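You operate a simulated robot arm through the tools that you are given. There is no shell and no other tool. Be economical: measure what you need, move in short steps, check, and stop when the job is done.

The job below is to be done with a simulated two-armed robot. You get a single attempt, and the scene is never put back.

TASK
Prime the new almond flask with two presses of its head.
Fine: hold the flask with one hand while its tight cap comes off, rest the cap on the green mat, click it on again. Set down upright: what you pick out.
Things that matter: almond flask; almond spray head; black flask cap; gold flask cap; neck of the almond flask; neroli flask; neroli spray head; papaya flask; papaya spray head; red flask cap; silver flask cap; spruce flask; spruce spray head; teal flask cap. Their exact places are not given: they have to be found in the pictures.

The check looks at the end state, three seconds after you hand in, the way a careful person would. Anything else that was tipped, shoved, dropped, spilled or broken makes it a failure. A push-on lid holds only when it is set on centred and level and pressed home; a screw cap is set on level and turned clockwise until tight.

THE ROBOT
Two 7-joint arms with two-finger parallel grippers on one trunk, on a base that drives. Base frame: it is fixed to the floor where the robot stands at the start and does not move with it; the origin is under the middle of the robot, x ahead of it, y to its left, z up. Units: mm, rad, N and s.
The left shoulder is at the start at [50, 161, 1198], the right one opposite. With the tool pointing down near the work surface each hand reaches from about 240 to 680 mm from the robot's upright axis, wherever it stands, measured 20 degrees to its own side. Places, roughly: almond spray head [500, -100, 1000]; black flask cap (4x4x4 cm) [600, 0, 1000]; neck of the almond flask [500, -100, 1000]; neroli spray head [-800, -400, 1300]; papaya spray head [600, 0, 1000]; silver flask cap (4x4x4 cm) [500, -100, 1000]; spruce spray head [-800, 300, 1300]; teal flask cap (4x4x4 cm) [-800, 300, 1300]; top of the green cap mat [500, 200, 1000]; tulip spray head [-800, -100, 1300]; yarrow spray head [-800, 200, 1300]. Payload 3.43 kg a hand.
The tool frame of a hand sits at the grasp point between the pads (the TCP): z along the fingers, y along the line on which they close. The tips reach 30 mm beyond it. The gripper opens to 94 mm. The fingers are 28 mm wide and 10 mm thick; the gripper's body (50 by 96 mm) begins 55 mm behind the TCP.
Orientation is that of the tool frame in the base frame, as [roll, pitch, yaw] about the fixed x, y, z axes, in that order (R = Rz(yaw) Ry(pitch) Rx(roll)). With the fingers straight down and closing along the base's y, the tool's x points along the base's -x, its y along +y and its z along -z.

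THE INTERFACE
- The arms move only by the tool play_rows. It takes "left_moves", "right_moves" or both (then of equal length, played together; a hand with none holds still); each is a list of rows, each an object (a shift or turn left out is 0, a gripper value left out holds the last) with "fingers": the closure in counts, from 0 (fully open) to 255 (shut); "offset": the shift along the base's x, y, z in mm, a list of three; "rotation": the turn, a rotation vector about the base's x, y, z in degrees, a list of three. In form: [{"fingers": fingers, "offset": [dx, dy, dz], "rotation": [rx, ry, rz]}, ...]. A call has 1 to 20 rows; each row is the pose to reach, as a shift and turn from the pose commanded when the call began. A row lasts 0.2 s, in which the tool goes at most 50 mm and 0.15 rad; a call with a longer step from one row to the next is refused whole, and so is a gripper value outside its range. A pose out of reach is approached as far as the arm can. The call stops where the force on the tool passes 90 N (or 10 N more than at its start, if that is more) or the arm is blocked; 0.2 s more then pass. The fingers move at their own pace (about 45 mm/s each) and stop on an object; they squeeze with about 30 N. The grip force told is the motor's: it shows also when the fingers shut on nothing. Time passes only in rows, and 0.2 s behind the last, so rows that repeat a pose let the fingers close. The reply holds the time, the measured pose of the TCP, the force on the tool along the base axes, the opening and the grip force, in the units named above and with some noise, with the torque about the TCP (base axes, N m) and any sound that the robot's microphone picked up.
- Cameras (640 x 400 px; columns grow to the right, rows downward): "scene" is now at [129.9, 19, 1357.6]; the picture's right is [0.19, -0.98, 0.00], its down [-0.19, -0.04, -0.98] and it looks along [0.96, 0.18, -0.19] (base axes); focal length 214 px, centre (320, 200). "left" rides on the left gripper at [76, -14, -103] in its tool frame; the picture's right is [0.18, 0.98, 0.00], its down [-0.75, 0.14, -0.64] and it looks along [-0.63, 0.12, 0.77] (tool axes); focal length 243 px, centre (320, 200). "right" rides on the right gripper at [76, 14, -103] in its tool frame; the picture's right is [-0.18, 0.98, 0.00], its down [-0.75, -0.14, -0.64] and it looks along [-0.63, -0.12, 0.77] (tool axes); focal length 243 px, centre (320, 200).
- grab_frame(camera): a new picture of that camera. No time passes.
- lift_body(by): slides the trunk up (or, below 0, down) by that many mm; the arms and the scene camera ride with it, the base frame stays. It gives what a move gives, with no picture.
- steer(legs): drives the robot by 1 to 6 legs, each [ahead, left, turn to the left] in mm, mm and rad, along the robot's own axes; the way and the turn of a leg run together, so that a leg with both is an arc; at most 1500 mm and 3.142 rad a leg. The arms and the cameras ride along, it lands a little off, and it stops where it bumps. It gives what a move gives.
- aim_head(pan, tilt): turns the head with the scene camera to pan (to the left, within 1.396 rad either way) and tilt (down, from -0.506 to 1.204), counted from straight ahead of the robot. It gives what a move gives.
- probe_pixels(camera, pixels): for up to 12 pixels [column, row] of the newest picture of that camera ("zoom" is the newest enlarged one), the place [x, y, z] in the base frame of the surface seen there, good to about 2 mm. No time passes.
- inspect(camera, box): a new picture of the part [left, top, right, bottom] of that camera's present view, enlarged. No time passes.
- sign_off(): hands the job in; it is judged then, once.

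Go step by step. Measure first, check grasps and placings, and put right what went wrong. The budget is 80 turns and 62 pictures, counting those below and the enlarged ones. Unless the task says otherwise, let go and move clear before handing in, and close with one line.

The tools are called after ">>>" by a JSON object that holds its "name" and its "arguments". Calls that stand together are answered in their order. play_rows: Moves the arms, as the interface text tells. Its arguments: {"type":"object","properties":{"left_moves":{"type":"array","items":{"type":"object","properties":{"fingers":{"type":"number"},"offset":{"type":"array","items":{"type":"number"}},"rotation":{"type":"array","items":{"type":"number"}}}}},"right_moves":{"type":"array","items":{"type":"object","properties":{"fingers":{"type":"number"},"offset":{"type":"array","items":{"type":"number"}},"rotation":{"type":"array","items":{"type":"number"}}}}}},"required":[]} The other tools are called the same way: lift_body (by) slides the trunk up or down; steer (legs) drives the base; aim_head (pan, tilt) turns the head that bears the scene camera; grab_frame (camera) takes a picture; probe_pixels (camera, pixels) gives the place of the surface under pixels of a picture; inspect (camera, box) takes an enlarged picture of a part of a camera's view; sign_off () hands the job in.

At the start:

```text
t: 0.0
left_tool_pos: [258.7, 116.4, 1323.1]
left_tcp_rot: [3.141, -0.001, -3.14]
left_wrist_force: [-0.6, 0.0, -0.1]
left_ft_torque: [0.02, -0.04, 0.01]
left_gripper_width: 94.2
left_finger_force: 0.0
right_tool_pos: [324.0, -124.5, 1374.3]
right_tcp_rot: [3.141, 0.001, -3.141]
right_wrist_force: [0.7, 0.2, 0.6]
right_ft_torque: [0.02, 0.03, 0.02]
right_gripper_width: 94.0
right_finger_force: 0.0
trunk travel left (down, up): [-225.0, 42.0]
robot x, y, heading: [1.9, -0.5, -0.002]
head pan, tilt: [0.188, 0.194]
```

scene: 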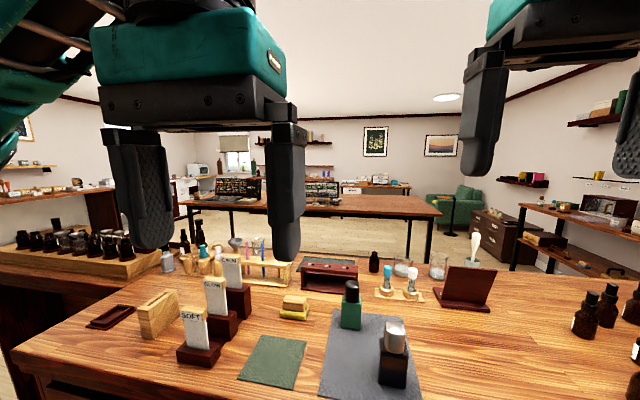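
right: 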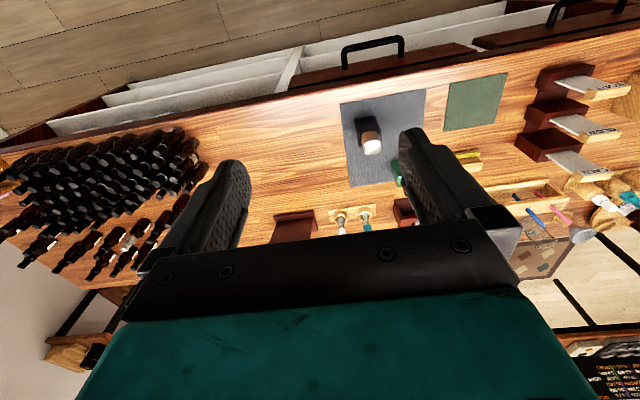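
left: 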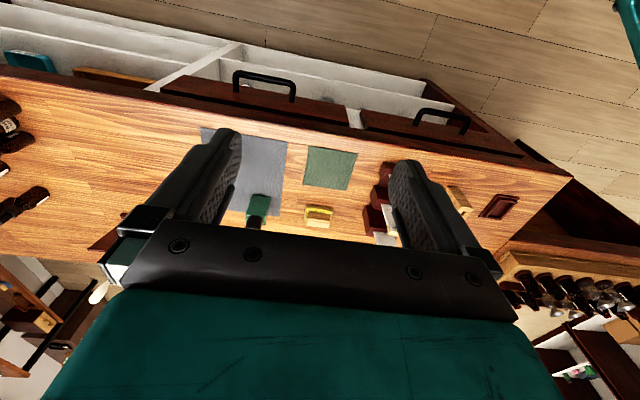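

The dark flask with a silver cap at (393,355) sits near the listed almond place, and the green one with a black cap at (351,305) looks like papaya. I'll zoom in to check.

>>> {"name": "inspect", "arguments": {"camera": "scene", "box": [230, 260, 470, 400]}}

>>> {"name": "probe_pixels", "arguments": {"camera": "scene", "pixels": [[395, 325], [397, 340], [393, 365], [351, 287], [351, 297], [351, 315], [272, 360], [345, 360], [250, 375], [292, 385], [267, 338], [305, 343]]}}

```text
2.67 times, centred on (350, 330) of scene
```

zoom: 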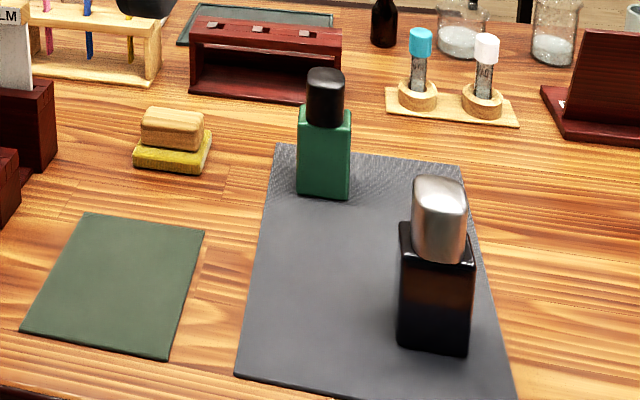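

```text
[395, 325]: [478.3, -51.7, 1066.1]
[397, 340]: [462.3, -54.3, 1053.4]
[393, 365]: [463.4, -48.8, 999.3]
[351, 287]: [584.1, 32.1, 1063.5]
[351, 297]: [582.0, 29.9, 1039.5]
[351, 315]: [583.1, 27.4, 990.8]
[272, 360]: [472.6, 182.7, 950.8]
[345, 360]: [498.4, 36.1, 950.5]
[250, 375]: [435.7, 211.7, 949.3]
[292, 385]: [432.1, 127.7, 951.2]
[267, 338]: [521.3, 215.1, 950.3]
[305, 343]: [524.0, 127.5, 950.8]
```

The silver-capped dark flask at about (475,-52), top ~1066, is the almond flask, and the mat is around (475,170,950). I'll tilt the head for a better view.

>>> {"name": "aim_head", "arguments": {"pan": 0.1, "tilt": 0.8}}

>>> {"name": "inspect", "arguments": {"camera": "scene", "box": [250, 100, 490, 250]}}

>>> {"name": "grab_frame", "arguments": {"camera": "scene"}}

```text
t: 1.0
left_tool_pos: [258.4, 116.0, 1323.0]
left_tcp_rot: [3.141, -0.001, -3.141]
left_wrist_force: [-0.6, -0.9, -0.3]
left_ft_torque: [-0.03, 0.02, 0.01]
left_gripper_width: 93.8
left_finger_force: 0.2
right_tool_pos: [324.3, -124.5, 1375.4]
right_tcp_rot: [3.141, -0.001, 3.142]
right_wrist_force: [0.2, 1.0, 0.8]
right_ft_torque: [-0.02, 0.0, -0.01]
right_gripper_width: 94.0
right_finger_force: 0.0
trunk travel left (down, up): [-225.0, 42.0]
robot x, y, heading: [1.1, -2.6, -0.002]
head pan, tilt: [0.099, 0.799]
```

```text
2.67 times, centred on (370, 175) of scene
```

zoom: 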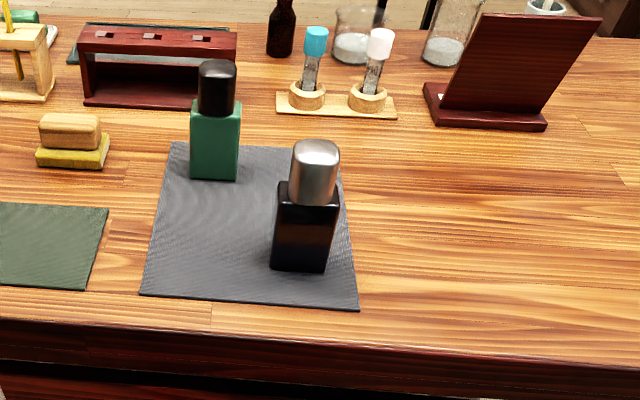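

```text
56 pictures are left
```

scene: 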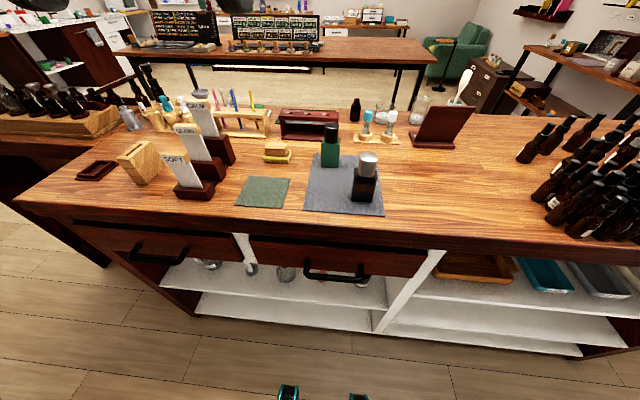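

>>> {"name": "probe_pixels", "arguments": {"camera": "zoom", "pixels": [[316, 148], [297, 150], [336, 150], [314, 190], [293, 198], [337, 203], [278, 196], [285, 186], [332, 208], [274, 258], [326, 270], [301, 205]]}}

>>> {"name": "inspect", "arguments": {"camera": "scene", "box": [325, 140, 405, 220]}}

>>> {"name": "grab_frame", "arguments": {"camera": "right"}}

```text
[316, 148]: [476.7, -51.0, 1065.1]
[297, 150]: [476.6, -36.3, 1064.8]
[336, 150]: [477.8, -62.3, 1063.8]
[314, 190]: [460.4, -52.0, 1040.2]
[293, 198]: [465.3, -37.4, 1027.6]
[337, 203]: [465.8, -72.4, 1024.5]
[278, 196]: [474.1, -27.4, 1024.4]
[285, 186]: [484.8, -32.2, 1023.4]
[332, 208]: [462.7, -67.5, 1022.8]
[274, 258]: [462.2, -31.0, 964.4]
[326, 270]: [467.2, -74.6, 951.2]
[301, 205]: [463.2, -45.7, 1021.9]
```

```text
5.00 times, centred on (365, 180) of scene
```

zoom: 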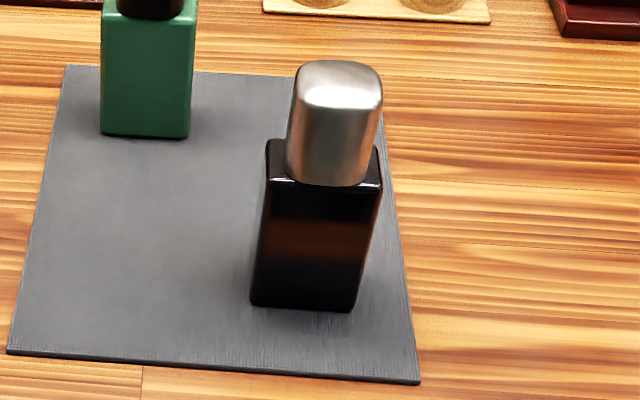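

```text
54 pictures are left
```

right: 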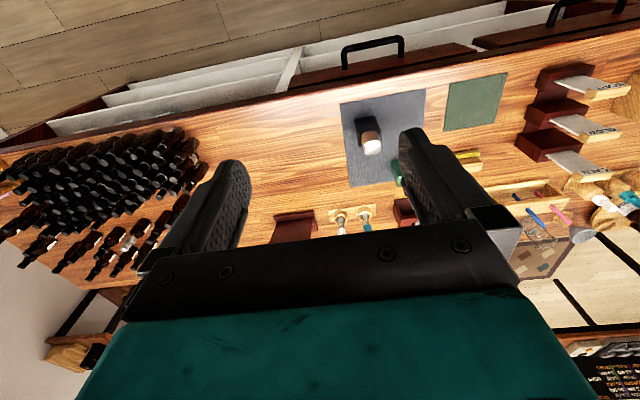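

The flask body spans about x 462–492, y −74…−28, z 950–1024, and the cap reaches 1066. Next I'll check the bottles at right (545–600,150–230), the mat corners and the far flask edge for clearance and yaw.

>>> {"name": "probe_pixels", "arguments": {"camera": "scene", "pixels": [[523, 160], [533, 128], [547, 205], [573, 235], [545, 170], [306, 209], [384, 214], [316, 156], [376, 160], [330, 140], [450, 140], [520, 245]]}}

>>> {"name": "probe_pixels", "arguments": {"camera": "right", "pixels": [[361, 120], [373, 117], [359, 140], [371, 145], [380, 138], [365, 152], [355, 118], [345, 104], [424, 90], [350, 186]]}}

>>> {"name": "inspect", "arguments": {"camera": "right", "box": [330, 80, 450, 200]}}

```text
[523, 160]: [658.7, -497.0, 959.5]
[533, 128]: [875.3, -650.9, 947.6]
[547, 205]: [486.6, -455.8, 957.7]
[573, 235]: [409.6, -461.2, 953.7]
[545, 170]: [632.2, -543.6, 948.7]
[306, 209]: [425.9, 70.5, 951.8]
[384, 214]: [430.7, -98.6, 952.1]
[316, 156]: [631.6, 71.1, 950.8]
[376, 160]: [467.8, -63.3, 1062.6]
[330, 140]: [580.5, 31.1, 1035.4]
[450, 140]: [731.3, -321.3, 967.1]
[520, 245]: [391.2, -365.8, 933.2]
```

```text
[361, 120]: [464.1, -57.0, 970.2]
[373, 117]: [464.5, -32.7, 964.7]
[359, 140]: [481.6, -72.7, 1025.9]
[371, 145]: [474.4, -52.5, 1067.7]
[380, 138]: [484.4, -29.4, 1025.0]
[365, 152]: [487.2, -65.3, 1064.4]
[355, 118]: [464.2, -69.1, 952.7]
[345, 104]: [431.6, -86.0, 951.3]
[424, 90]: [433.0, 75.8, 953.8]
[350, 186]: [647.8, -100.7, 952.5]
```

```text
3.33 times, centred on (390, 140) of right
```

zoom: 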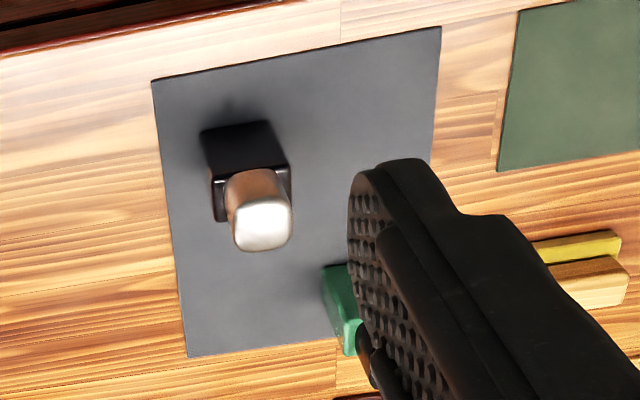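

>>> {"name": "probe_pixels", "arguments": {"camera": "zoom", "pixels": [[217, 215], [221, 219], [213, 180], [287, 172], [289, 200], [215, 200], [225, 195], [237, 235], [290, 235], [265, 247], [240, 205], [285, 205]]}}

```text
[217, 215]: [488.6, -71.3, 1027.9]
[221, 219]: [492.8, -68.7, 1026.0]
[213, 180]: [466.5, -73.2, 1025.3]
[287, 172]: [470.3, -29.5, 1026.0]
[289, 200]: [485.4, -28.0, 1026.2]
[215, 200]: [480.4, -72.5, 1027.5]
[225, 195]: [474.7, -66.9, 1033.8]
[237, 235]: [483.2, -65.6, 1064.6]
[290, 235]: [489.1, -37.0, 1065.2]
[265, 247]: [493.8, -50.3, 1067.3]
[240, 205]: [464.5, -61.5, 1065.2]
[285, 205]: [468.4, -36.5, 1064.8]
```

The flask is centred at about (477.5,−51) and square to the axes, and bottles only begin near y≈−450. I'll turn the right hand to point left (+y) with a 20° droop and its camera up, well above the bench.

>>> {"name": "play_rows", "arguments": {"right_moves": [{"fingers": 0, "offset": [8, -10, -9], "rotation": [3.88, 3.88, -5.54]}, {"offset": [16, -20, -18], "rotation": [7.76, 7.76, -11.09]}, {"offset": [25, -29, -27], "rotation": [11.64, 11.64, -16.63]}, {"offset": [33, -39, -36], "rotation": [15.51, 15.51, -22.17]}, {"offset": [41, -48, -45], "rotation": [19.39, 19.39, -27.71]}, {"offset": [50, -58, -54], "rotation": [23.27, 23.27, -33.26]}, {"offset": [58, -68, -63], "rotation": [27.15, 27.15, -38.8]}, {"offset": [66, -77, -71], "rotation": [31.03, 31.03, -44.34]}, {"offset": [75, -87, -80], "rotation": [34.91, 34.91, -49.89]}, {"offset": [83, -96, -89], "rotation": [38.79, 38.79, -55.43]}, {"offset": [91, -106, -98], "rotation": [42.66, 42.66, -60.97]}, {"offset": [99, -116, -107], "rotation": [46.54, 46.54, -66.51]}, {"offset": [108, -125, -116], "rotation": [50.42, 50.42, -72.06]}, {"offset": [116, -135, -125], "rotation": [54.3, 54.3, -77.6]}, {"offset": [116, -135, -125], "rotation": [54.3, 54.3, -77.6]}]}}

>>> {"name": "grab_frame", "arguments": {"camera": "scene"}}

```text
t: 4.2
left_tool_pos: [258.9, 116.2, 1324.5]
left_tcp_rot: [-3.141, -0.002, 3.14]
left_wrist_force: [0.5, 0.1, -0.6]
left_ft_torque: [0.0, -0.01, -0.01]
left_gripper_width: 93.6
left_finger_force: 0.2
right_tool_pos: [440.5, -258.7, 1249.0]
right_tcp_rot: [-3.138, -1.221, 1.565]
right_wrist_force: [0.4, 0.3, -0.9]
right_ft_torque: [0.0, 0.02, -0.01]
right_gripper_width: 94.1
right_finger_force: 0.0
trunk travel left (down, up): [-225.0, 42.0]
robot x, y, heading: [3.9, 0.2, -0.001]
head pan, tilt: [0.099, 0.799]
```

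```text
52 pictures are left
```

scene: 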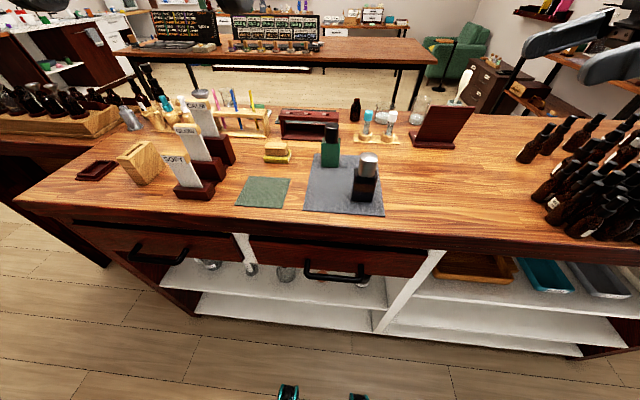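

The turn worked. I'll lower to beside the flask, stopping at y≈−160 with about 60 mm between the tips and the flask.

>>> {"name": "play_rows", "arguments": {"right_moves": [{"offset": [10, 30, -20]}, {"offset": [20, 60, -45]}, {"offset": [30, 80, -80]}, {"offset": [37, 95, -120]}, {"offset": [37, 97, -160]}, {"offset": [37, 97, -190]}, {"offset": [37, 97, -190]}]}}

>>> {"name": "grab_frame", "arguments": {"camera": "scene"}}

>>> {"name": "grab_frame", "arguments": {"camera": "right"}}

```text
t: 5.8
left_tool_pos: [258.8, 116.1, 1323.7]
left_tcp_rot: [3.14, 0.0, -3.139]
left_wrist_force: [0.1, 0.4, -0.2]
left_ft_torque: [-0.02, 0.02, 0.02]
left_gripper_width: 94.3
left_finger_force: 0.2
right_tool_pos: [477.1, -161.0, 1060.5]
right_tcp_rot: [3.137, -1.222, 1.572]
right_wrist_force: [-0.1, -0.7, -0.3]
right_ft_torque: [0.0, 0.02, 0.02]
right_gripper_width: 93.7
right_finger_force: 0.1
trunk travel left (down, up): [-225.0, 42.0]
robot x, y, heading: [-2.3, 0.7, -0.001]
head pan, tilt: [0.099, 0.799]
```

```text
51 pictures are left
```

scene: 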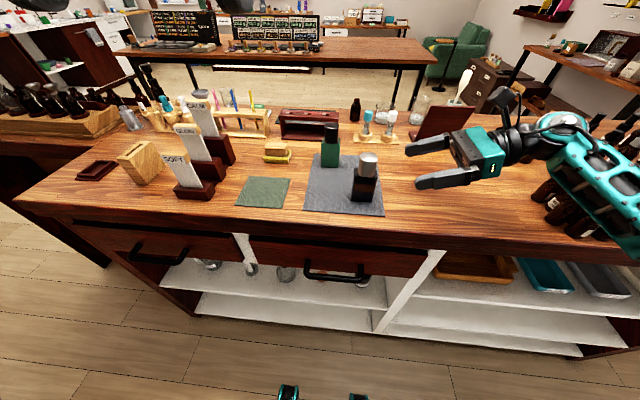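

```text
50 pictures are left
```

right: 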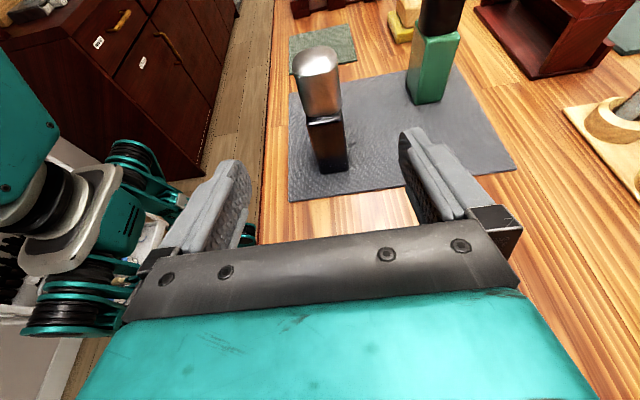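

The forearm at (560–640,120–230) hangs over or near the bottles on the right, so I'll check its clearance before going lower.

>>> {"name": "inspect", "arguments": {"camera": "scene", "box": [480, 80, 640, 250]}}

>>> {"name": "probe_pixels", "arguments": {"camera": "scene", "pixels": [[540, 145], [555, 165], [580, 190], [610, 220], [630, 235], [560, 125], [590, 160], [625, 200], [600, 235], [548, 190], [580, 230], [635, 130]]}}

```text
2.35 times, centred on (560, 165) of scene
```

zoom: 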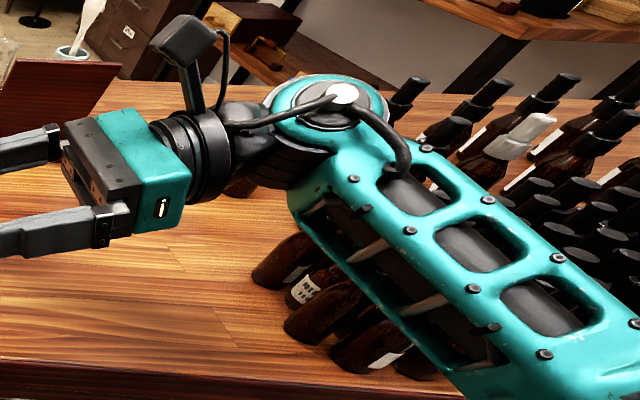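

```text
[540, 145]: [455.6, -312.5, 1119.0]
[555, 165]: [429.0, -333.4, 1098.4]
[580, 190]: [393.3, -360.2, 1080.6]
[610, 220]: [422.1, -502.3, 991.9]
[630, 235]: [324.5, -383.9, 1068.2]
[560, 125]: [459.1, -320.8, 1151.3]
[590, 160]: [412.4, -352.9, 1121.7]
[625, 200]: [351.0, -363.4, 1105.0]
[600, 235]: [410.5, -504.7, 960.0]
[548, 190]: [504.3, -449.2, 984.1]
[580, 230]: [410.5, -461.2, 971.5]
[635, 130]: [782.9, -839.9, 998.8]
```

The forearm keeps clear of the bottles, but its elbow end would come near the bench edge. I'll raise the trunk, add 9° more droop, move left and partway down, then look again.

>>> {"name": "lift_body", "arguments": {"by": 40}}

>>> {"name": "play_rows", "arguments": {"right_moves": [{"offset": [0, 10, -20], "rotation": [-4.5, 0, 0]}, {"offset": [0, 15, -40], "rotation": [-9, 0, 0]}, {"offset": [0, 20, -60], "rotation": [-9, 0, 0]}, {"offset": [0, 25, -70], "rotation": [-9, 0, 0]}, {"offset": [0, 25, -70], "rotation": [-9, 0, 0]}]}}

>>> {"name": "inspect", "arguments": {"camera": "scene", "box": [320, 80, 640, 280]}}

```text
t: 6.6
left_tool_pos: [258.9, 115.8, 1363.9]
left_tcp_rot: [-3.142, -0.002, -3.142]
left_wrist_force: [-0.8, 0.0, -0.1]
left_ft_torque: [-0.01, 0.01, 0.03]
left_gripper_width: 94.0
left_finger_force: 0.1
right_tool_pos: [476.4, -160.3, 1100.1]
right_tcp_rot: [3.141, -1.22, 1.571]
right_wrist_force: [0.2, -0.4, 0.3]
right_ft_torque: [0.03, 0.02, -0.01]
right_gripper_width: 94.1
right_finger_force: 0.1
trunk travel left (down, up): [-265.0, 2.0]
robot x, y, heading: [-4.2, -0.9, -0.001]
head pan, tilt: [0.099, 0.799]
```

```text
t: 7.8
left_tool_pos: [258.2, 115.4, 1364.0]
left_tcp_rot: [-3.14, 0.001, 3.139]
left_wrist_force: [0.3, 0.0, -0.2]
left_ft_torque: [-0.02, 0.03, -0.01]
left_gripper_width: 94.1
left_finger_force: 0.0
right_tool_pos: [476.5, -135.6, 1029.7]
right_tcp_rot: [-3.141, -1.062, 1.571]
right_wrist_force: [0.6, -0.1, -0.3]
right_ft_torque: [-0.03, 0.01, -0.02]
right_gripper_width: 94.0
right_finger_force: 0.1
trunk travel left (down, up): [-265.0, 2.0]
robot x, y, heading: [0.4, -0.1, 0.003]
head pan, tilt: [0.099, 0.799]
```

```text
2.00 times, centred on (480, 180) of scene
```

zoom: 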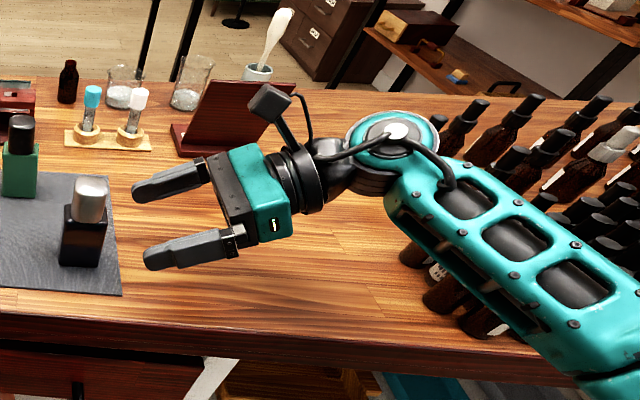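

>>> {"name": "probe_pixels", "arguments": {"camera": "zoom", "pixels": [[394, 135], [460, 200], [540, 260], [600, 300], [600, 360], [400, 200], [470, 290], [550, 360], [590, 380], [270, 105], [530, 340], [430, 255]]}}

```text
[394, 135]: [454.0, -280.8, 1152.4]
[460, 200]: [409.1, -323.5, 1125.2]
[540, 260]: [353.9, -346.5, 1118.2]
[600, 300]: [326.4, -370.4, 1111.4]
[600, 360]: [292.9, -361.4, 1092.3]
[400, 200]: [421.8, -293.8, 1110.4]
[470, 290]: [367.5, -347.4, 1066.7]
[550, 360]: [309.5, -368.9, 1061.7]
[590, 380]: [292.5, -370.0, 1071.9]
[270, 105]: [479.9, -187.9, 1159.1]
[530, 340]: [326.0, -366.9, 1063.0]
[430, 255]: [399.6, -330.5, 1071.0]
```

The forearm's lower edge is about 1065 at x≈367, so another 40 mm down is safe. I'll lower beside the flask, then slide in around it.

>>> {"name": "play_rows", "arguments": {"right_moves": [{"offset": [1, 0, -20]}, {"offset": [1, 0, -38]}, {"offset": [1, 15, -38]}, {"offset": [1, 35, -38]}, {"offset": [1, 55, -38]}, {"offset": [1, 70, -38]}, {"offset": [1, 82, -38]}, {"offset": [1, 82, -38]}]}}

>>> {"name": "inspect", "arguments": {"camera": "scene", "box": [280, 80, 600, 280]}}

>>> {"name": "grab_frame", "arguments": {"camera": "right"}}

```text
t: 9.6
left_tool_pos: [257.4, 115.7, 1361.9]
left_tcp_rot: [3.141, -0.001, -3.141]
left_wrist_force: [0.1, 0.1, 0.3]
left_ft_torque: [-0.02, 0.08, 0.01]
left_gripper_width: 93.9
left_finger_force: 0.1
right_tool_pos: [477.1, -54.4, 992.7]
right_tcp_rot: [3.141, -1.064, 1.571]
right_wrist_force: [0.2, -0.6, 0.3]
right_ft_torque: [-0.01, -0.04, -0.04]
right_gripper_width: 94.3
right_finger_force: 0.0
trunk travel left (down, up): [-265.0, 2.0]
robot x, y, heading: [-3.2, 0.7, -0.002]
head pan, tilt: [0.099, 0.799]
```

```text
2.00 times, centred on (440, 180) of scene
```

zoom: 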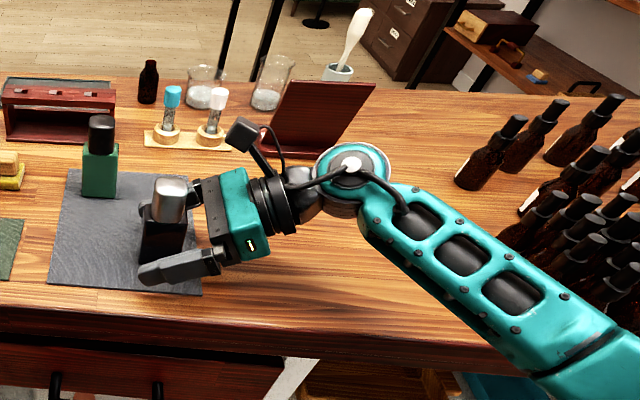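

```text
46 pictures are left
```

right: 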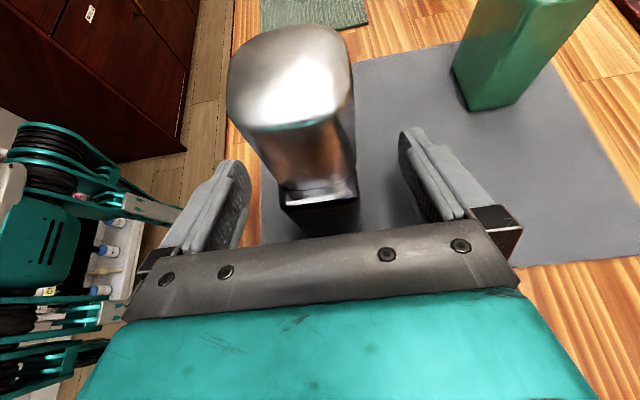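

The flask's shoulder (280–357) is midway between the pads (240–400). Closing the right fingers.

>>> {"name": "play_rows", "arguments": {"right_moves": [{"fingers": 255}, {"fingers": 255}, {"fingers": 255}, {"fingers": 255}, {"fingers": 255}]}}

>>> {"name": "grab_frame", "arguments": {"camera": "right"}}

```text
t: 10.8
left_tool_pos: [259.4, 116.4, 1362.8]
left_tcp_rot: [3.141, 0.0, 3.14]
left_wrist_force: [0.3, 0.1, 0.3]
left_ft_torque: [-0.05, 0.01, 0.02]
left_gripper_width: 94.1
left_finger_force: 0.0
right_tool_pos: [478.1, -54.2, 992.8]
right_tcp_rot: [-3.141, -1.063, 1.571]
right_wrist_force: [1.9, -0.5, -0.4]
right_ft_torque: [0.02, 0.04, 0.0]
right_gripper_width: 36.2
right_finger_force: 30.2
trunk travel left (down, up): [-265.0, 2.0]
robot x, y, heading: [-3.4, -1.7, 0.005]
head pan, tilt: [0.099, 0.799]
```

```text
45 pictures are left
```

right: 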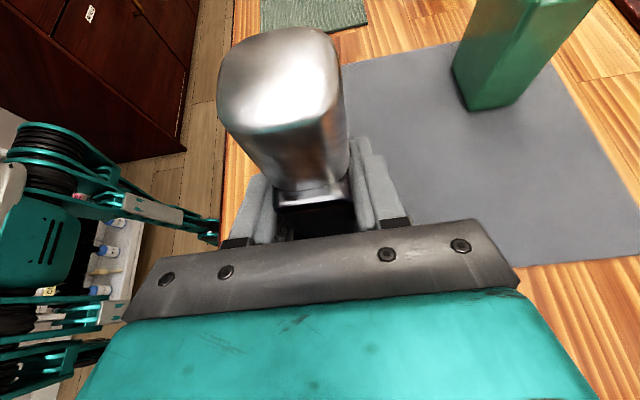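

The flask is held (36 mm wide, 30 N). Now I'll bring the left hand above the cap with yaw −90°, so it closes along x with its camera toward +y.

>>> {"name": "play_rows", "arguments": {"left_moves": [{"fingers": 0, "offset": [18, -8, -5], "rotation": [0, 0, -8.2]}, {"offset": [36, -16, -10], "rotation": [0, 0, -16.4]}, {"offset": [54, -24, -20], "rotation": [0, 0, -24.6]}, {"offset": [72, -36, -35], "rotation": [0, 0, -32.8]}, {"offset": [90, -50, -50], "rotation": [0, 0, -41]}, {"offset": [110, -65, -65], "rotation": [0, 0, -49.2]}, {"offset": [130, -80, -80], "rotation": [0, 0, -57.4]}, {"offset": [150, -100, -95], "rotation": [0, 0, -65.6]}, {"offset": [170, -120, -110], "rotation": [0, 0, -73.8]}, {"offset": [190, -140, -130], "rotation": [0, 0, -82]}, {"offset": [208, -155, -150], "rotation": [0, 0, -90]}, {"offset": [218.5, -167, -163], "rotation": [0, 0, -90]}, {"offset": [218.5, -167, -163], "rotation": [0, 0, -90]}]}}

>>> {"name": "grab_frame", "arguments": {"camera": "left"}}

>>> {"name": "inspect", "arguments": {"camera": "scene", "box": [280, 80, 520, 230]}}

```text
t: 13.6
left_tool_pos: [344.4, -14.0, 1218.3]
left_tcp_rot: [3.134, 0.001, 1.605]
left_wrist_force: [0.0, 0.1, 0.4]
left_ft_torque: [0.03, 0.05, 0.01]
left_gripper_width: 94.0
left_finger_force: 0.0
left hand out of reach, approached as far as the arm can: row 9, 10, 11, 12, 13
right_tool_pos: [476.8, -54.8, 994.0]
right_tcp_rot: [-3.141, -1.064, 1.57]
right_wrist_force: [0.0, -1.0, -0.8]
right_ft_torque: [-0.07, 0.01, 0.0]
right_gripper_width: 36.3
right_finger_force: 30.2
trunk travel left (down, up): [-265.0, 2.0]
robot x, y, heading: [-2.6, -4.8, 0.001]
head pan, tilt: [0.099, 0.799]
```

```text
44 pictures are left
```

left: 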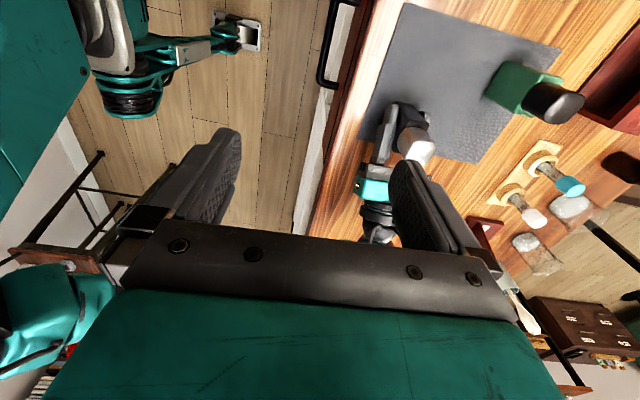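

```text
2.67 times, centred on (400, 155) of scene
```

zoom: 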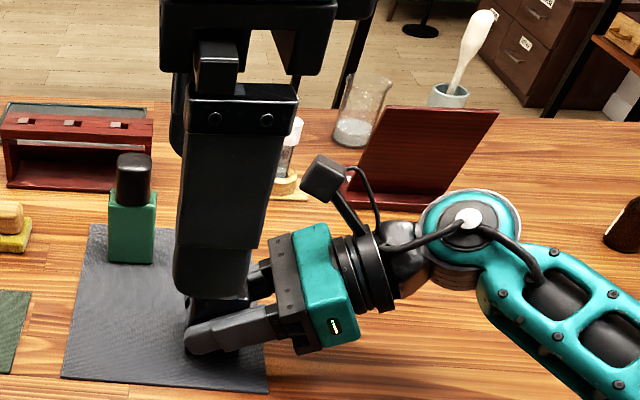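

The left hand stopped at (344,−14,1218), probably on a joint limit with that yaw. I'll unwind to about −45° yaw, move over the flask, and see what yaw it can reach there.

>>> {"name": "play_rows", "arguments": {"left_moves": [{"offset": [0, 0, 5], "rotation": [0, 0, 8]}, {"offset": [10, 0, 10], "rotation": [0, 0, 16]}, {"offset": [30, -8, 10], "rotation": [0, 0, 24]}, {"offset": [60, -15, 10], "rotation": [0, 0, 32]}, {"offset": [90, -23, 5], "rotation": [0, 0, 40]}, {"offset": [115, -30, 0], "rotation": [0, 0, 45]}, {"offset": [133, -37, -10], "rotation": [0, 0, 45]}, {"offset": [133, -37, -10], "rotation": [0, 0, 45]}]}}

```text
t: 15.4
left_tool_pos: [477.7, -48.4, 1207.9]
left_tcp_rot: [-3.141, 0.001, 2.356]
left_wrist_force: [-0.6, -0.8, 0.8]
left_ft_torque: [0.0, 0.0, -0.02]
left_gripper_width: 93.9
left_finger_force: 0.1
right_tool_pos: [476.5, -53.7, 993.7]
right_tcp_rot: [-3.142, -1.064, 1.571]
right_wrist_force: [-0.8, 0.9, 0.9]
right_ft_torque: [0.02, 0.03, -0.02]
right_gripper_width: 36.3
right_finger_force: 29.6
trunk travel left (down, up): [-265.0, 2.0]
robot x, y, heading: [-1.5, -0.8, 0.001]
head pan, tilt: [0.099, 0.799]
```

The position is reachable at −45°. I'll now yaw in place from there to find the limit.

>>> {"name": "play_rows", "arguments": {"left_moves": [{"offset": [0, -1, 0], "rotation": [0, 0, -8]}, {"offset": [0, -2, 0], "rotation": [0, 0, -16]}, {"offset": [0, -3, 0], "rotation": [0, 0, -24]}, {"offset": [0, -3, 0], "rotation": [0, 0, -32]}, {"offset": [0, -3, 0], "rotation": [0, 0, -40]}, {"offset": [0, -3, 0], "rotation": [0, 0, -45]}, {"offset": [0, -3, 0], "rotation": [0, 0, -45]}]}}

```text
t: 17.0
left_tool_pos: [344.5, -63.0, 1237.6]
left_tcp_rot: [3.13, 0.008, 1.615]
left_wrist_force: [-1.3, -0.7, 0.1]
left_ft_torque: [0.04, -0.03, 0.05]
left_gripper_width: 94.2
left_finger_force: 0.1
left hand out of reach, approached as far as the arm can: row 2, 3, 4, 5, 6, 7
right_tool_pos: [475.2, -55.6, 993.8]
right_tcp_rot: [3.139, -1.064, 1.572]
right_wrist_force: [-1.7, 1.3, 1.8]
right_ft_torque: [-0.02, 0.09, -0.04]
right_gripper_width: 36.2
right_finger_force: 29.5
trunk travel left (down, up): [-265.0, 2.0]
robot x, y, heading: [1.0, -0.2, 0.001]
head pan, tilt: [0.099, 0.799]
```

The left hand can't yaw past about −55° here, so I'll grip the cap along y instead, with a partial opening. To make room, I'll re-grip the flask with the right hand 16 mm further back at a slightly flatter angle, while the left unwinds above.

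>>> {"name": "play_rows", "arguments": {"left_moves": [{"fingers": 92, "offset": [0, 10, 0], "rotation": [0, 0, 8]}, {"offset": [0, 20, 0], "rotation": [0, 0, 16]}, {"offset": [0, 30, 0], "rotation": [0, 0, 24]}, {"offset": [0, 40, 0], "rotation": [0, 0, 32]}, {"offset": [20, 40, 0], "rotation": [0, 0, 40]}, {"offset": [40, 40, 0], "rotation": [0, 0, 48]}, {"offset": [60, 40, 0], "rotation": [0, 0, 56]}, {"offset": [80, 40, 0], "rotation": [0, 0, 64]}, {"offset": [100, 40, 0], "rotation": [0, 0, 72]}, {"offset": [120, 40, 0], "rotation": [0, 0, 80]}, {"offset": [133, 40, 0], "rotation": [0, 0, 87.5]}, {"offset": [133, 40, 0], "rotation": [0, 0, 87.5]}, {"offset": [133, 40, 0], "rotation": [0, 0, 87.5]}, {"offset": [133, 40, 0], "rotation": [0, 0, 87.5]}, {"offset": [133, 40, 0], "rotation": [0, 0, 87.5]}], "right_moves": [{"fingers": 80}, {"fingers": 80}, {"fingers": 80}, {"fingers": 80}, {"fingers": 80, "offset": [1, -5, 0], "rotation": [1, 0, 0]}, {"offset": [1, -10, 0], "rotation": [2, 0, 0]}, {"offset": [1, -15, 0], "rotation": [4, 0, 0]}, {"offset": [1, -15, 0], "rotation": [4, 0, 0]}, {"offset": [1, -15, 0], "rotation": [4, 0, 0]}, {"fingers": 255, "offset": [1, -15, 0], "rotation": [4, 0, 0]}, {"fingers": 255, "offset": [1, -15, 0], "rotation": [4, 0, 0]}, {"fingers": 255, "offset": [1, -15, 0], "rotation": [4, 0, 0]}, {"fingers": 255, "offset": [1, -15, 0], "rotation": [4, 0, 0]}, {"fingers": 255, "offset": [1, -15, 0], "rotation": [4, 0, 0]}, {"fingers": 255, "offset": [1, -15, 0], "rotation": [4, 0, 0]}]}}

>>> {"name": "grab_frame", "arguments": {"camera": "scene"}}

>>> {"name": "grab_frame", "arguments": {"camera": "left"}}

>>> {"name": "grab_frame", "arguments": {"camera": "right"}}

```text
t: 20.2
left_tool_pos: [479.2, -22.0, 1238.5]
left_tcp_rot: [3.142, -0.002, 3.099]
left_wrist_force: [0.5, -0.1, -0.9]
left_ft_torque: [-0.02, 0.0, 0.03]
left_gripper_width: 60.2
left_finger_force: 0.1
right_tool_pos: [479.0, -69.3, 992.5]
right_tcp_rot: [-3.141, -1.134, 1.57]
right_wrist_force: [-0.6, 0.4, 0.3]
right_ft_torque: [-0.04, 0.02, 0.02]
right_gripper_width: 36.4
right_finger_force: 30.1
trunk travel left (down, up): [-265.0, 2.0]
robot x, y, heading: [1.8, 1.7, -0.001]
head pan, tilt: [0.099, 0.799]
```

```text
42 pictures are left
```

scene: 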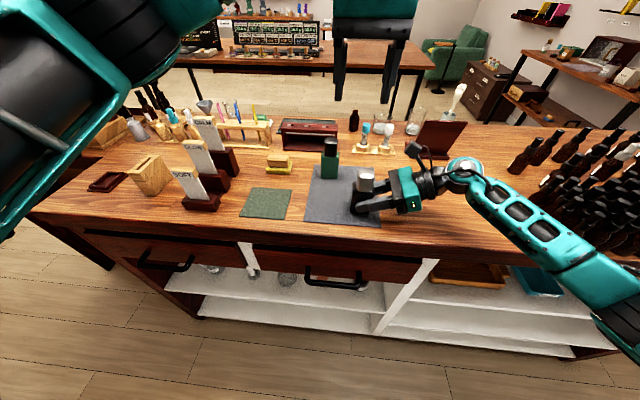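

```text
41 pictures are left
```

left: 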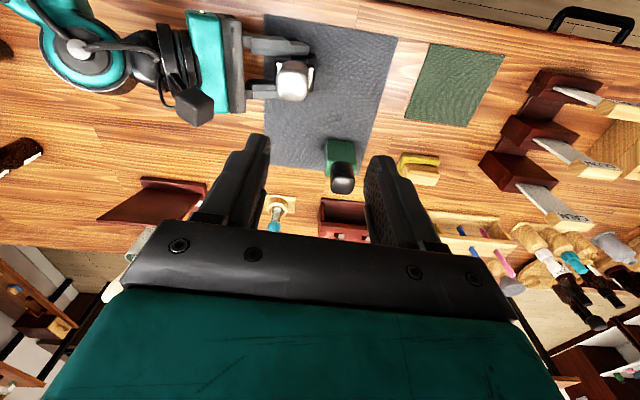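

```text
40 pictures are left
```

right: 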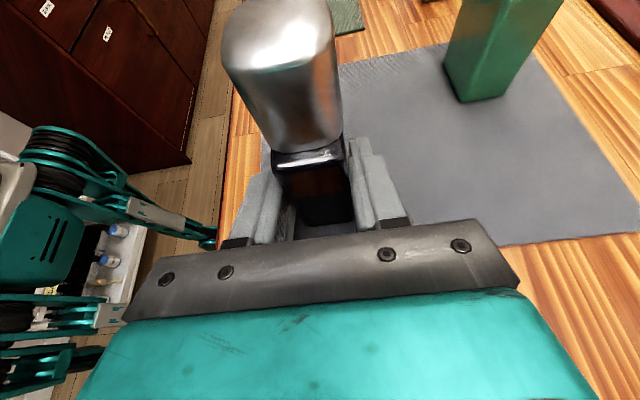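

Re-gripped well, and the right camera is clearly to the side. I'll measure the cap top (292,80) and the right camera block (195,105) before coming down.

>>> {"name": "inspect", "arguments": {"camera": "left", "box": [170, 20, 350, 140]}}

>>> {"name": "probe_pixels", "arguments": {"camera": "left", "pixels": [[292, 80], [279, 80], [306, 80], [292, 67], [292, 93], [195, 105], [208, 105], [205, 95], [185, 90], [240, 100]]}}

```text
3.33 times, centred on (260, 80) of left
```

zoom: 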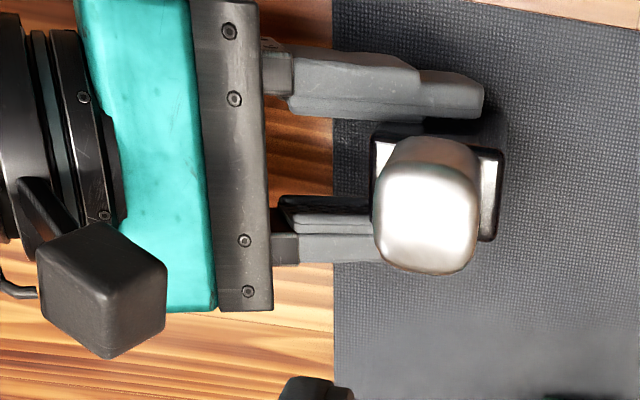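

```text
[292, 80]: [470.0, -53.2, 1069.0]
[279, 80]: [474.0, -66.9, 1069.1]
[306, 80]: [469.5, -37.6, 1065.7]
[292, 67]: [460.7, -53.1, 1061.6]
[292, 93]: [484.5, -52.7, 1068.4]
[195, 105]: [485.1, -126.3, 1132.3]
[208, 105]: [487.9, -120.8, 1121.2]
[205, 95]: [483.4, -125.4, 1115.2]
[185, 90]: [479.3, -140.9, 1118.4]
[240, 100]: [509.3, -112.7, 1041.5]
```

The cap centre is at (477,−52) with its top at 1068, and the right camera's edge is at y≈−115. I'll align the left hand and descend to TCP z≈1064.

>>> {"name": "play_rows", "arguments": {"left_moves": [{"offset": [-1, -15, -10], "rotation": [0, 0, 2.4]}, {"offset": [-2, -30, -40], "rotation": [0, 0, 2.4]}, {"offset": [-2, -30, -80], "rotation": [0, 0, 2.4]}, {"offset": [-2, -30, -115], "rotation": [0, 0, 2.4]}, {"offset": [-2, -30, -115], "rotation": [0, 0, 2.4]}]}}

>>> {"name": "grab_frame", "arguments": {"camera": "left"}}

>>> {"name": "inspect", "arguments": {"camera": "scene", "box": [280, 80, 520, 230]}}

```text
t: 21.4
left_tool_pos: [476.1, -52.0, 1123.0]
left_tcp_rot: [-3.141, 0.0, 3.141]
left_wrist_force: [0.0, -0.5, -0.8]
left_ft_torque: [0.01, -0.01, -0.02]
left_gripper_width: 59.9
left_finger_force: 0.1
right_tool_pos: [478.3, -68.4, 993.3]
right_tcp_rot: [3.141, -1.133, 1.571]
right_wrist_force: [0.0, -0.2, 0.0]
right_ft_torque: [0.0, -0.03, 0.02]
right_gripper_width: 36.3
right_finger_force: 29.9
trunk travel left (down, up): [-265.0, 2.0]
robot x, y, heading: [1.0, -0.4, -0.001]
head pan, tilt: [0.099, 0.799]
```

```text
38 pictures are left
```

left: 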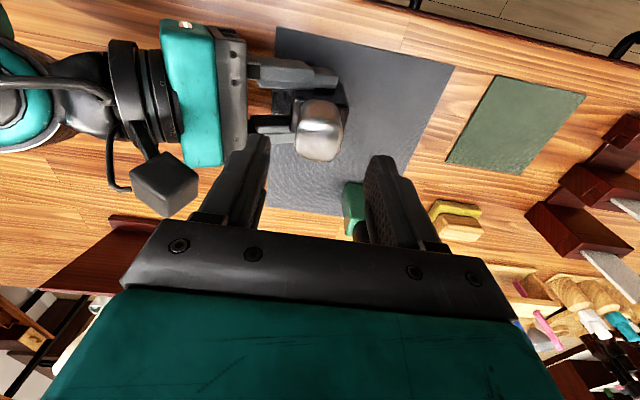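

```text
2.67 times, centred on (400, 155) of scene
```

zoom: 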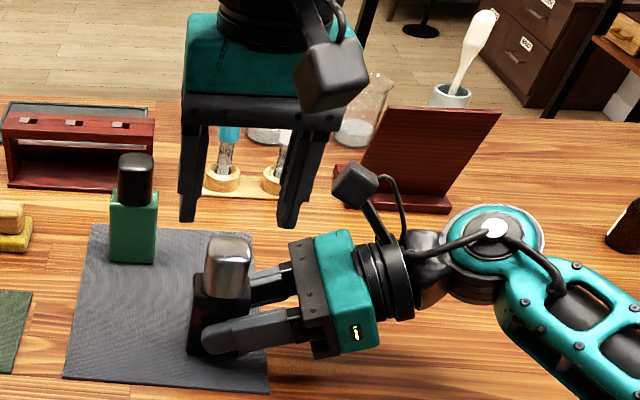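

The cap (318,130) is centred between the left fingers and clear of the right camera. Descending 59 mm and closing.

>>> {"name": "play_rows", "arguments": {"left_moves": [{"offset": [1, 0, -20]}, {"offset": [1, 0, -40]}, {"offset": [1, 0, -52]}, {"offset": [1, 0, -59]}, {"offset": [1, 0, -59]}, {"fingers": 255, "offset": [1, 0, -59]}, {"fingers": 255, "offset": [1, 0, -59]}, {"fingers": 255, "offset": [1, 0, -59]}, {"fingers": 255, "offset": [1, 0, -59]}]}}

>>> {"name": "inspect", "arguments": {"camera": "scene", "box": [280, 80, 520, 230]}}

```text
t: 23.4
left_tool_pos: [478.0, -52.7, 1063.4]
left_tcp_rot: [3.142, -0.001, 3.139]
left_wrist_force: [-0.3, 0.1, -1.4]
left_ft_torque: [-0.04, -0.03, 0.04]
left_gripper_width: 33.1
left_finger_force: 29.5
right_tool_pos: [478.4, -68.3, 993.5]
right_tcp_rot: [3.141, -1.132, 1.57]
right_wrist_force: [-0.4, -0.8, 0.3]
right_ft_torque: [-0.03, -0.01, -0.01]
right_gripper_width: 36.3
right_finger_force: 30.2
trunk travel left (down, up): [-265.0, 2.0]
robot x, y, heading: [1.5, -2.8, 0.003]
head pan, tilt: [0.099, 0.799]
```

```text
2.67 times, centred on (400, 155) of scene
```

zoom: 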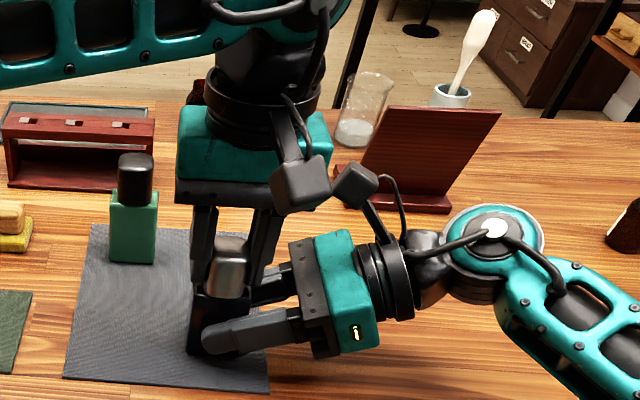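

The cap is gripped (33 mm wide, 30 N). Pulling it straight up while the right hand holds the flask.

>>> {"name": "play_rows", "arguments": {"left_moves": [{"offset": [0, 0, 2]}, {"offset": [0, 0, 4]}, {"offset": [0, 0, 7]}, {"offset": [0, 0, 11]}, {"offset": [0, 0, 15]}, {"offset": [0, 0, 20]}, {"offset": [0, 0, 20]}]}}

>>> {"name": "inspect", "arguments": {"camera": "scene", "box": [280, 80, 520, 230]}}

```text
t: 25.0
left_tool_pos: [477.6, -53.1, 1084.9]
left_tcp_rot: [-3.141, 0.0, 3.14]
left_wrist_force: [0.4, 0.7, 0.8]
left_ft_torque: [0.04, -0.02, 0.0]
left_gripper_width: 32.9
left_finger_force: 29.5
right_tool_pos: [478.0, -68.6, 993.4]
right_tcp_rot: [-3.142, -1.133, 1.571]
right_wrist_force: [0.5, -0.3, 0.0]
right_ft_torque: [0.06, -0.04, -0.02]
right_gripper_width: 36.2
right_finger_force: 30.0
trunk travel left (down, up): [-265.0, 2.0]
robot x, y, heading: [2.4, 1.5, 0.002]
head pan, tilt: [0.099, 0.799]
```

```text
2.67 times, centred on (400, 155) of scene
```

zoom: 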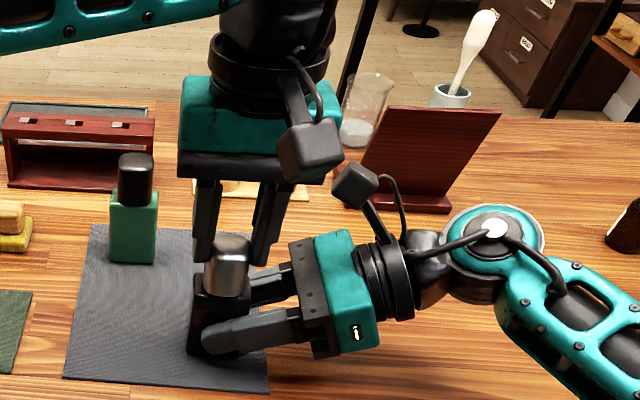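

The cap at (228,262) may have stayed on while the fingers slid up. I'll look closer.

>>> {"name": "inspect", "arguments": {"camera": "scene", "box": [340, 145, 400, 215]}}

>>> {"name": "inspect", "arguments": {"camera": "left", "box": [220, 40, 420, 190]}}

>>> {"name": "grab_frame", "arguments": {"camera": "right"}}

```text
5.71 times, centred on (370, 180) of scene
```

zoom: 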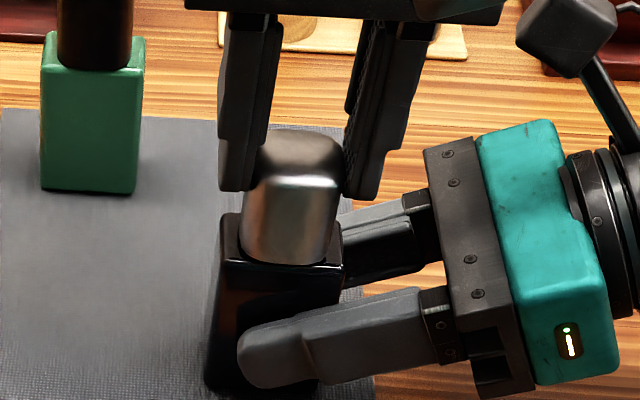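

```text
2.67 times, centred on (320, 115) of left
```

zoom: 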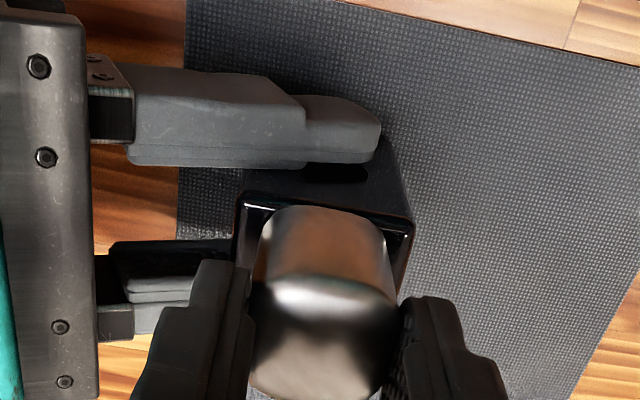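

```text
32 pictures are left
```

right: 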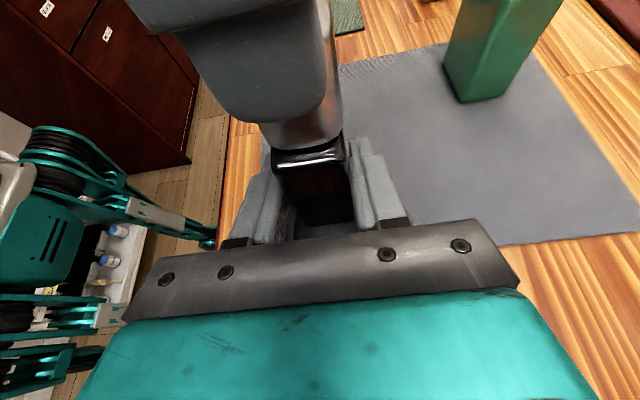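

The cap is still seated and the fingers slipped upward. I'll open, go deeper (TCP≈1058), regrip, and pull a few mm to read the force.

>>> {"name": "play_rows", "arguments": {"left_moves": [{"fingers": 110}, {"fingers": 110}, {"offset": [0, 0, -10]}, {"offset": [0, 0.5, -20]}, {"offset": [0, 0.5, -26]}, {"fingers": 255, "offset": [0, 0.5, -26]}, {"fingers": 255, "offset": [0, 0.5, -26]}, {"fingers": 255, "offset": [0, 0.5, -26]}, {"fingers": 255, "offset": [0, 0.5, -26]}]}}

>>> {"name": "play_rows", "arguments": {"left_moves": [{"offset": [0, 0, 0.7]}, {"offset": [0, 0, 1.4]}, {"offset": [0, 0, 2]}]}}

```text
t: 27.0
left_tool_pos: [477.9, -52.0, 1057.9]
left_tcp_rot: [3.141, 0.002, 3.14]
left_wrist_force: [0.0, 0.3, 0.4]
left_ft_torque: [0.0, -0.02, -0.03]
left_gripper_width: 33.5
left_finger_force: 30.1
right_tool_pos: [478.8, -67.6, 992.6]
right_tcp_rot: [3.141, -1.132, 1.57]
right_wrist_force: [0.0, -0.8, 0.2]
right_ft_torque: [-0.02, -0.01, 0.02]
right_gripper_width: 36.3
right_finger_force: 30.3
trunk travel left (down, up): [-265.0, 2.0]
robot x, y, heading: [2.1, 2.4, 0.001]
head pan, tilt: [0.099, 0.799]
```

```text
t: 27.8
left_tool_pos: [478.1, -51.8, 1059.8]
left_tcp_rot: [-3.141, 0.0, 3.14]
left_wrist_force: [0.6, 0.1, -0.8]
left_ft_torque: [0.03, -0.03, -0.01]
left_gripper_width: 33.3
left_finger_force: 30.0
right_tool_pos: [478.5, -67.6, 993.6]
right_tcp_rot: [-3.141, -1.133, 1.571]
right_wrist_force: [0.5, -1.0, 0.3]
right_ft_torque: [-0.01, 0.0, 0.03]
right_gripper_width: 36.4
right_finger_force: 29.9
trunk travel left (down, up): [-265.0, 2.0]
robot x, y, heading: [1.0, 0.3, 0.002]
head pan, tilt: [0.099, 0.799]
```

>>> {"name": "play_rows", "arguments": {"left_moves": [{"offset": [0, 0, 1]}, {"offset": [0, 0, 2]}, {"offset": [0, 0, 3]}, {"offset": [0, 0, 4]}, {"offset": [0, 0, 5]}, {"offset": [0, 0, 6]}]}}

>>> {"name": "inspect", "arguments": {"camera": "scene", "box": [340, 145, 400, 215]}}

```text
t: 29.2
left_tool_pos: [477.2, -52.0, 1066.1]
left_tcp_rot: [3.141, 0.001, 3.14]
left_wrist_force: [0.5, 0.4, 0.1]
left_ft_torque: [0.03, -0.02, 0.02]
left_gripper_width: 33.4
left_finger_force: 30.4
right_tool_pos: [478.7, -68.0, 992.7]
right_tcp_rot: [3.14, -1.132, 1.57]
right_wrist_force: [0.4, 0.4, 0.1]
right_ft_torque: [0.0, 0.0, 0.01]
right_gripper_width: 36.1
right_finger_force: 30.7
trunk travel left (down, up): [-265.0, 2.0]
robot x, y, heading: [-1.6, 1.9, -0.002]
head pan, tilt: [0.099, 0.799]
```

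```text
5.71 times, centred on (370, 180) of scene
```

zoom: 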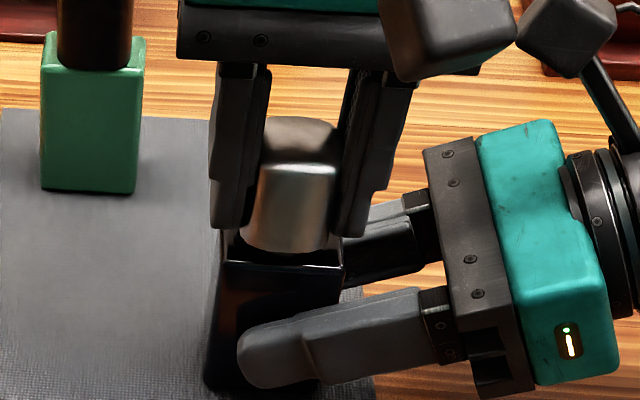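

The cap is now coming up with the fingers (bottom edge moved from row 262 to 250 and the neck shows). Continuing upward.

>>> {"name": "play_rows", "arguments": {"left_moves": [{"offset": [0, 0, 2]}, {"offset": [0, 0, 4]}, {"offset": [0, 0, 8]}, {"offset": [0, 0, 14]}, {"offset": [0, 0, 22]}, {"offset": [0, 0, 35]}, {"offset": [0, 0, 50]}, {"offset": [0, 0, 70]}, {"offset": [0, 0, 70]}]}}

>>> {"name": "inspect", "arguments": {"camera": "scene", "box": [300, 100, 420, 220]}}

```text
t: 31.2
left_tool_pos: [476.9, -52.4, 1135.4]
left_tcp_rot: [-3.141, -0.002, 3.14]
left_wrist_force: [0.1, -0.3, 0.0]
left_ft_torque: [-0.01, -0.01, -0.01]
left_gripper_width: 33.1
left_finger_force: 29.8
right_tool_pos: [479.1, -68.3, 993.8]
right_tcp_rot: [3.14, -1.135, 1.572]
right_wrist_force: [-1.0, -0.7, 0.5]
right_ft_torque: [-0.02, 0.02, 0.02]
right_gripper_width: 36.2
right_finger_force: 30.0
trunk travel left (down, up): [-265.0, 2.0]
robot x, y, heading: [-0.3, 2.0, -0.004]
head pan, tilt: [0.099, 0.799]
```

```text
3.33 times, centred on (360, 160) of scene
```

zoom: 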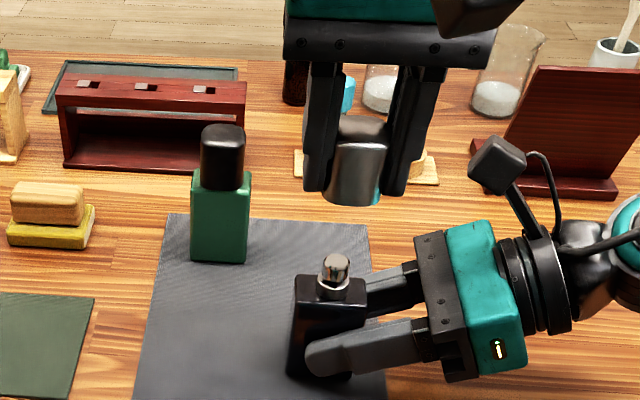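

The cap is off and the spray head is exposed. I'll measure the cap's height in the grip, and the spray head.

>>> {"name": "probe_pixels", "arguments": {"camera": "zoom", "pixels": [[360, 125], [355, 150], [352, 195], [352, 201], [335, 257], [336, 265], [335, 280], [332, 294], [345, 296], [60, 310], [92, 300]]}}

>>> {"name": "grab_frame", "arguments": {"camera": "right"}}

```text
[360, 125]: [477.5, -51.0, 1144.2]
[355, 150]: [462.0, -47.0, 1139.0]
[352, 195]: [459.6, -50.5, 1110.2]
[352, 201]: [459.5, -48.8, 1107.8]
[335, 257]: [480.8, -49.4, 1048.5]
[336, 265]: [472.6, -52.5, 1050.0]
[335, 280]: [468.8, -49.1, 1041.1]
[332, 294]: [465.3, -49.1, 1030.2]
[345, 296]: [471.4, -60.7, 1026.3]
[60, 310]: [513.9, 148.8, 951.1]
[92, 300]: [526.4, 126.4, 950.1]
```

```text
29 pictures are left
```

right: 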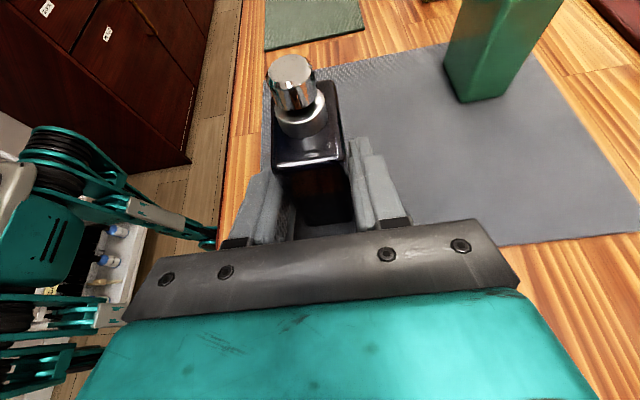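

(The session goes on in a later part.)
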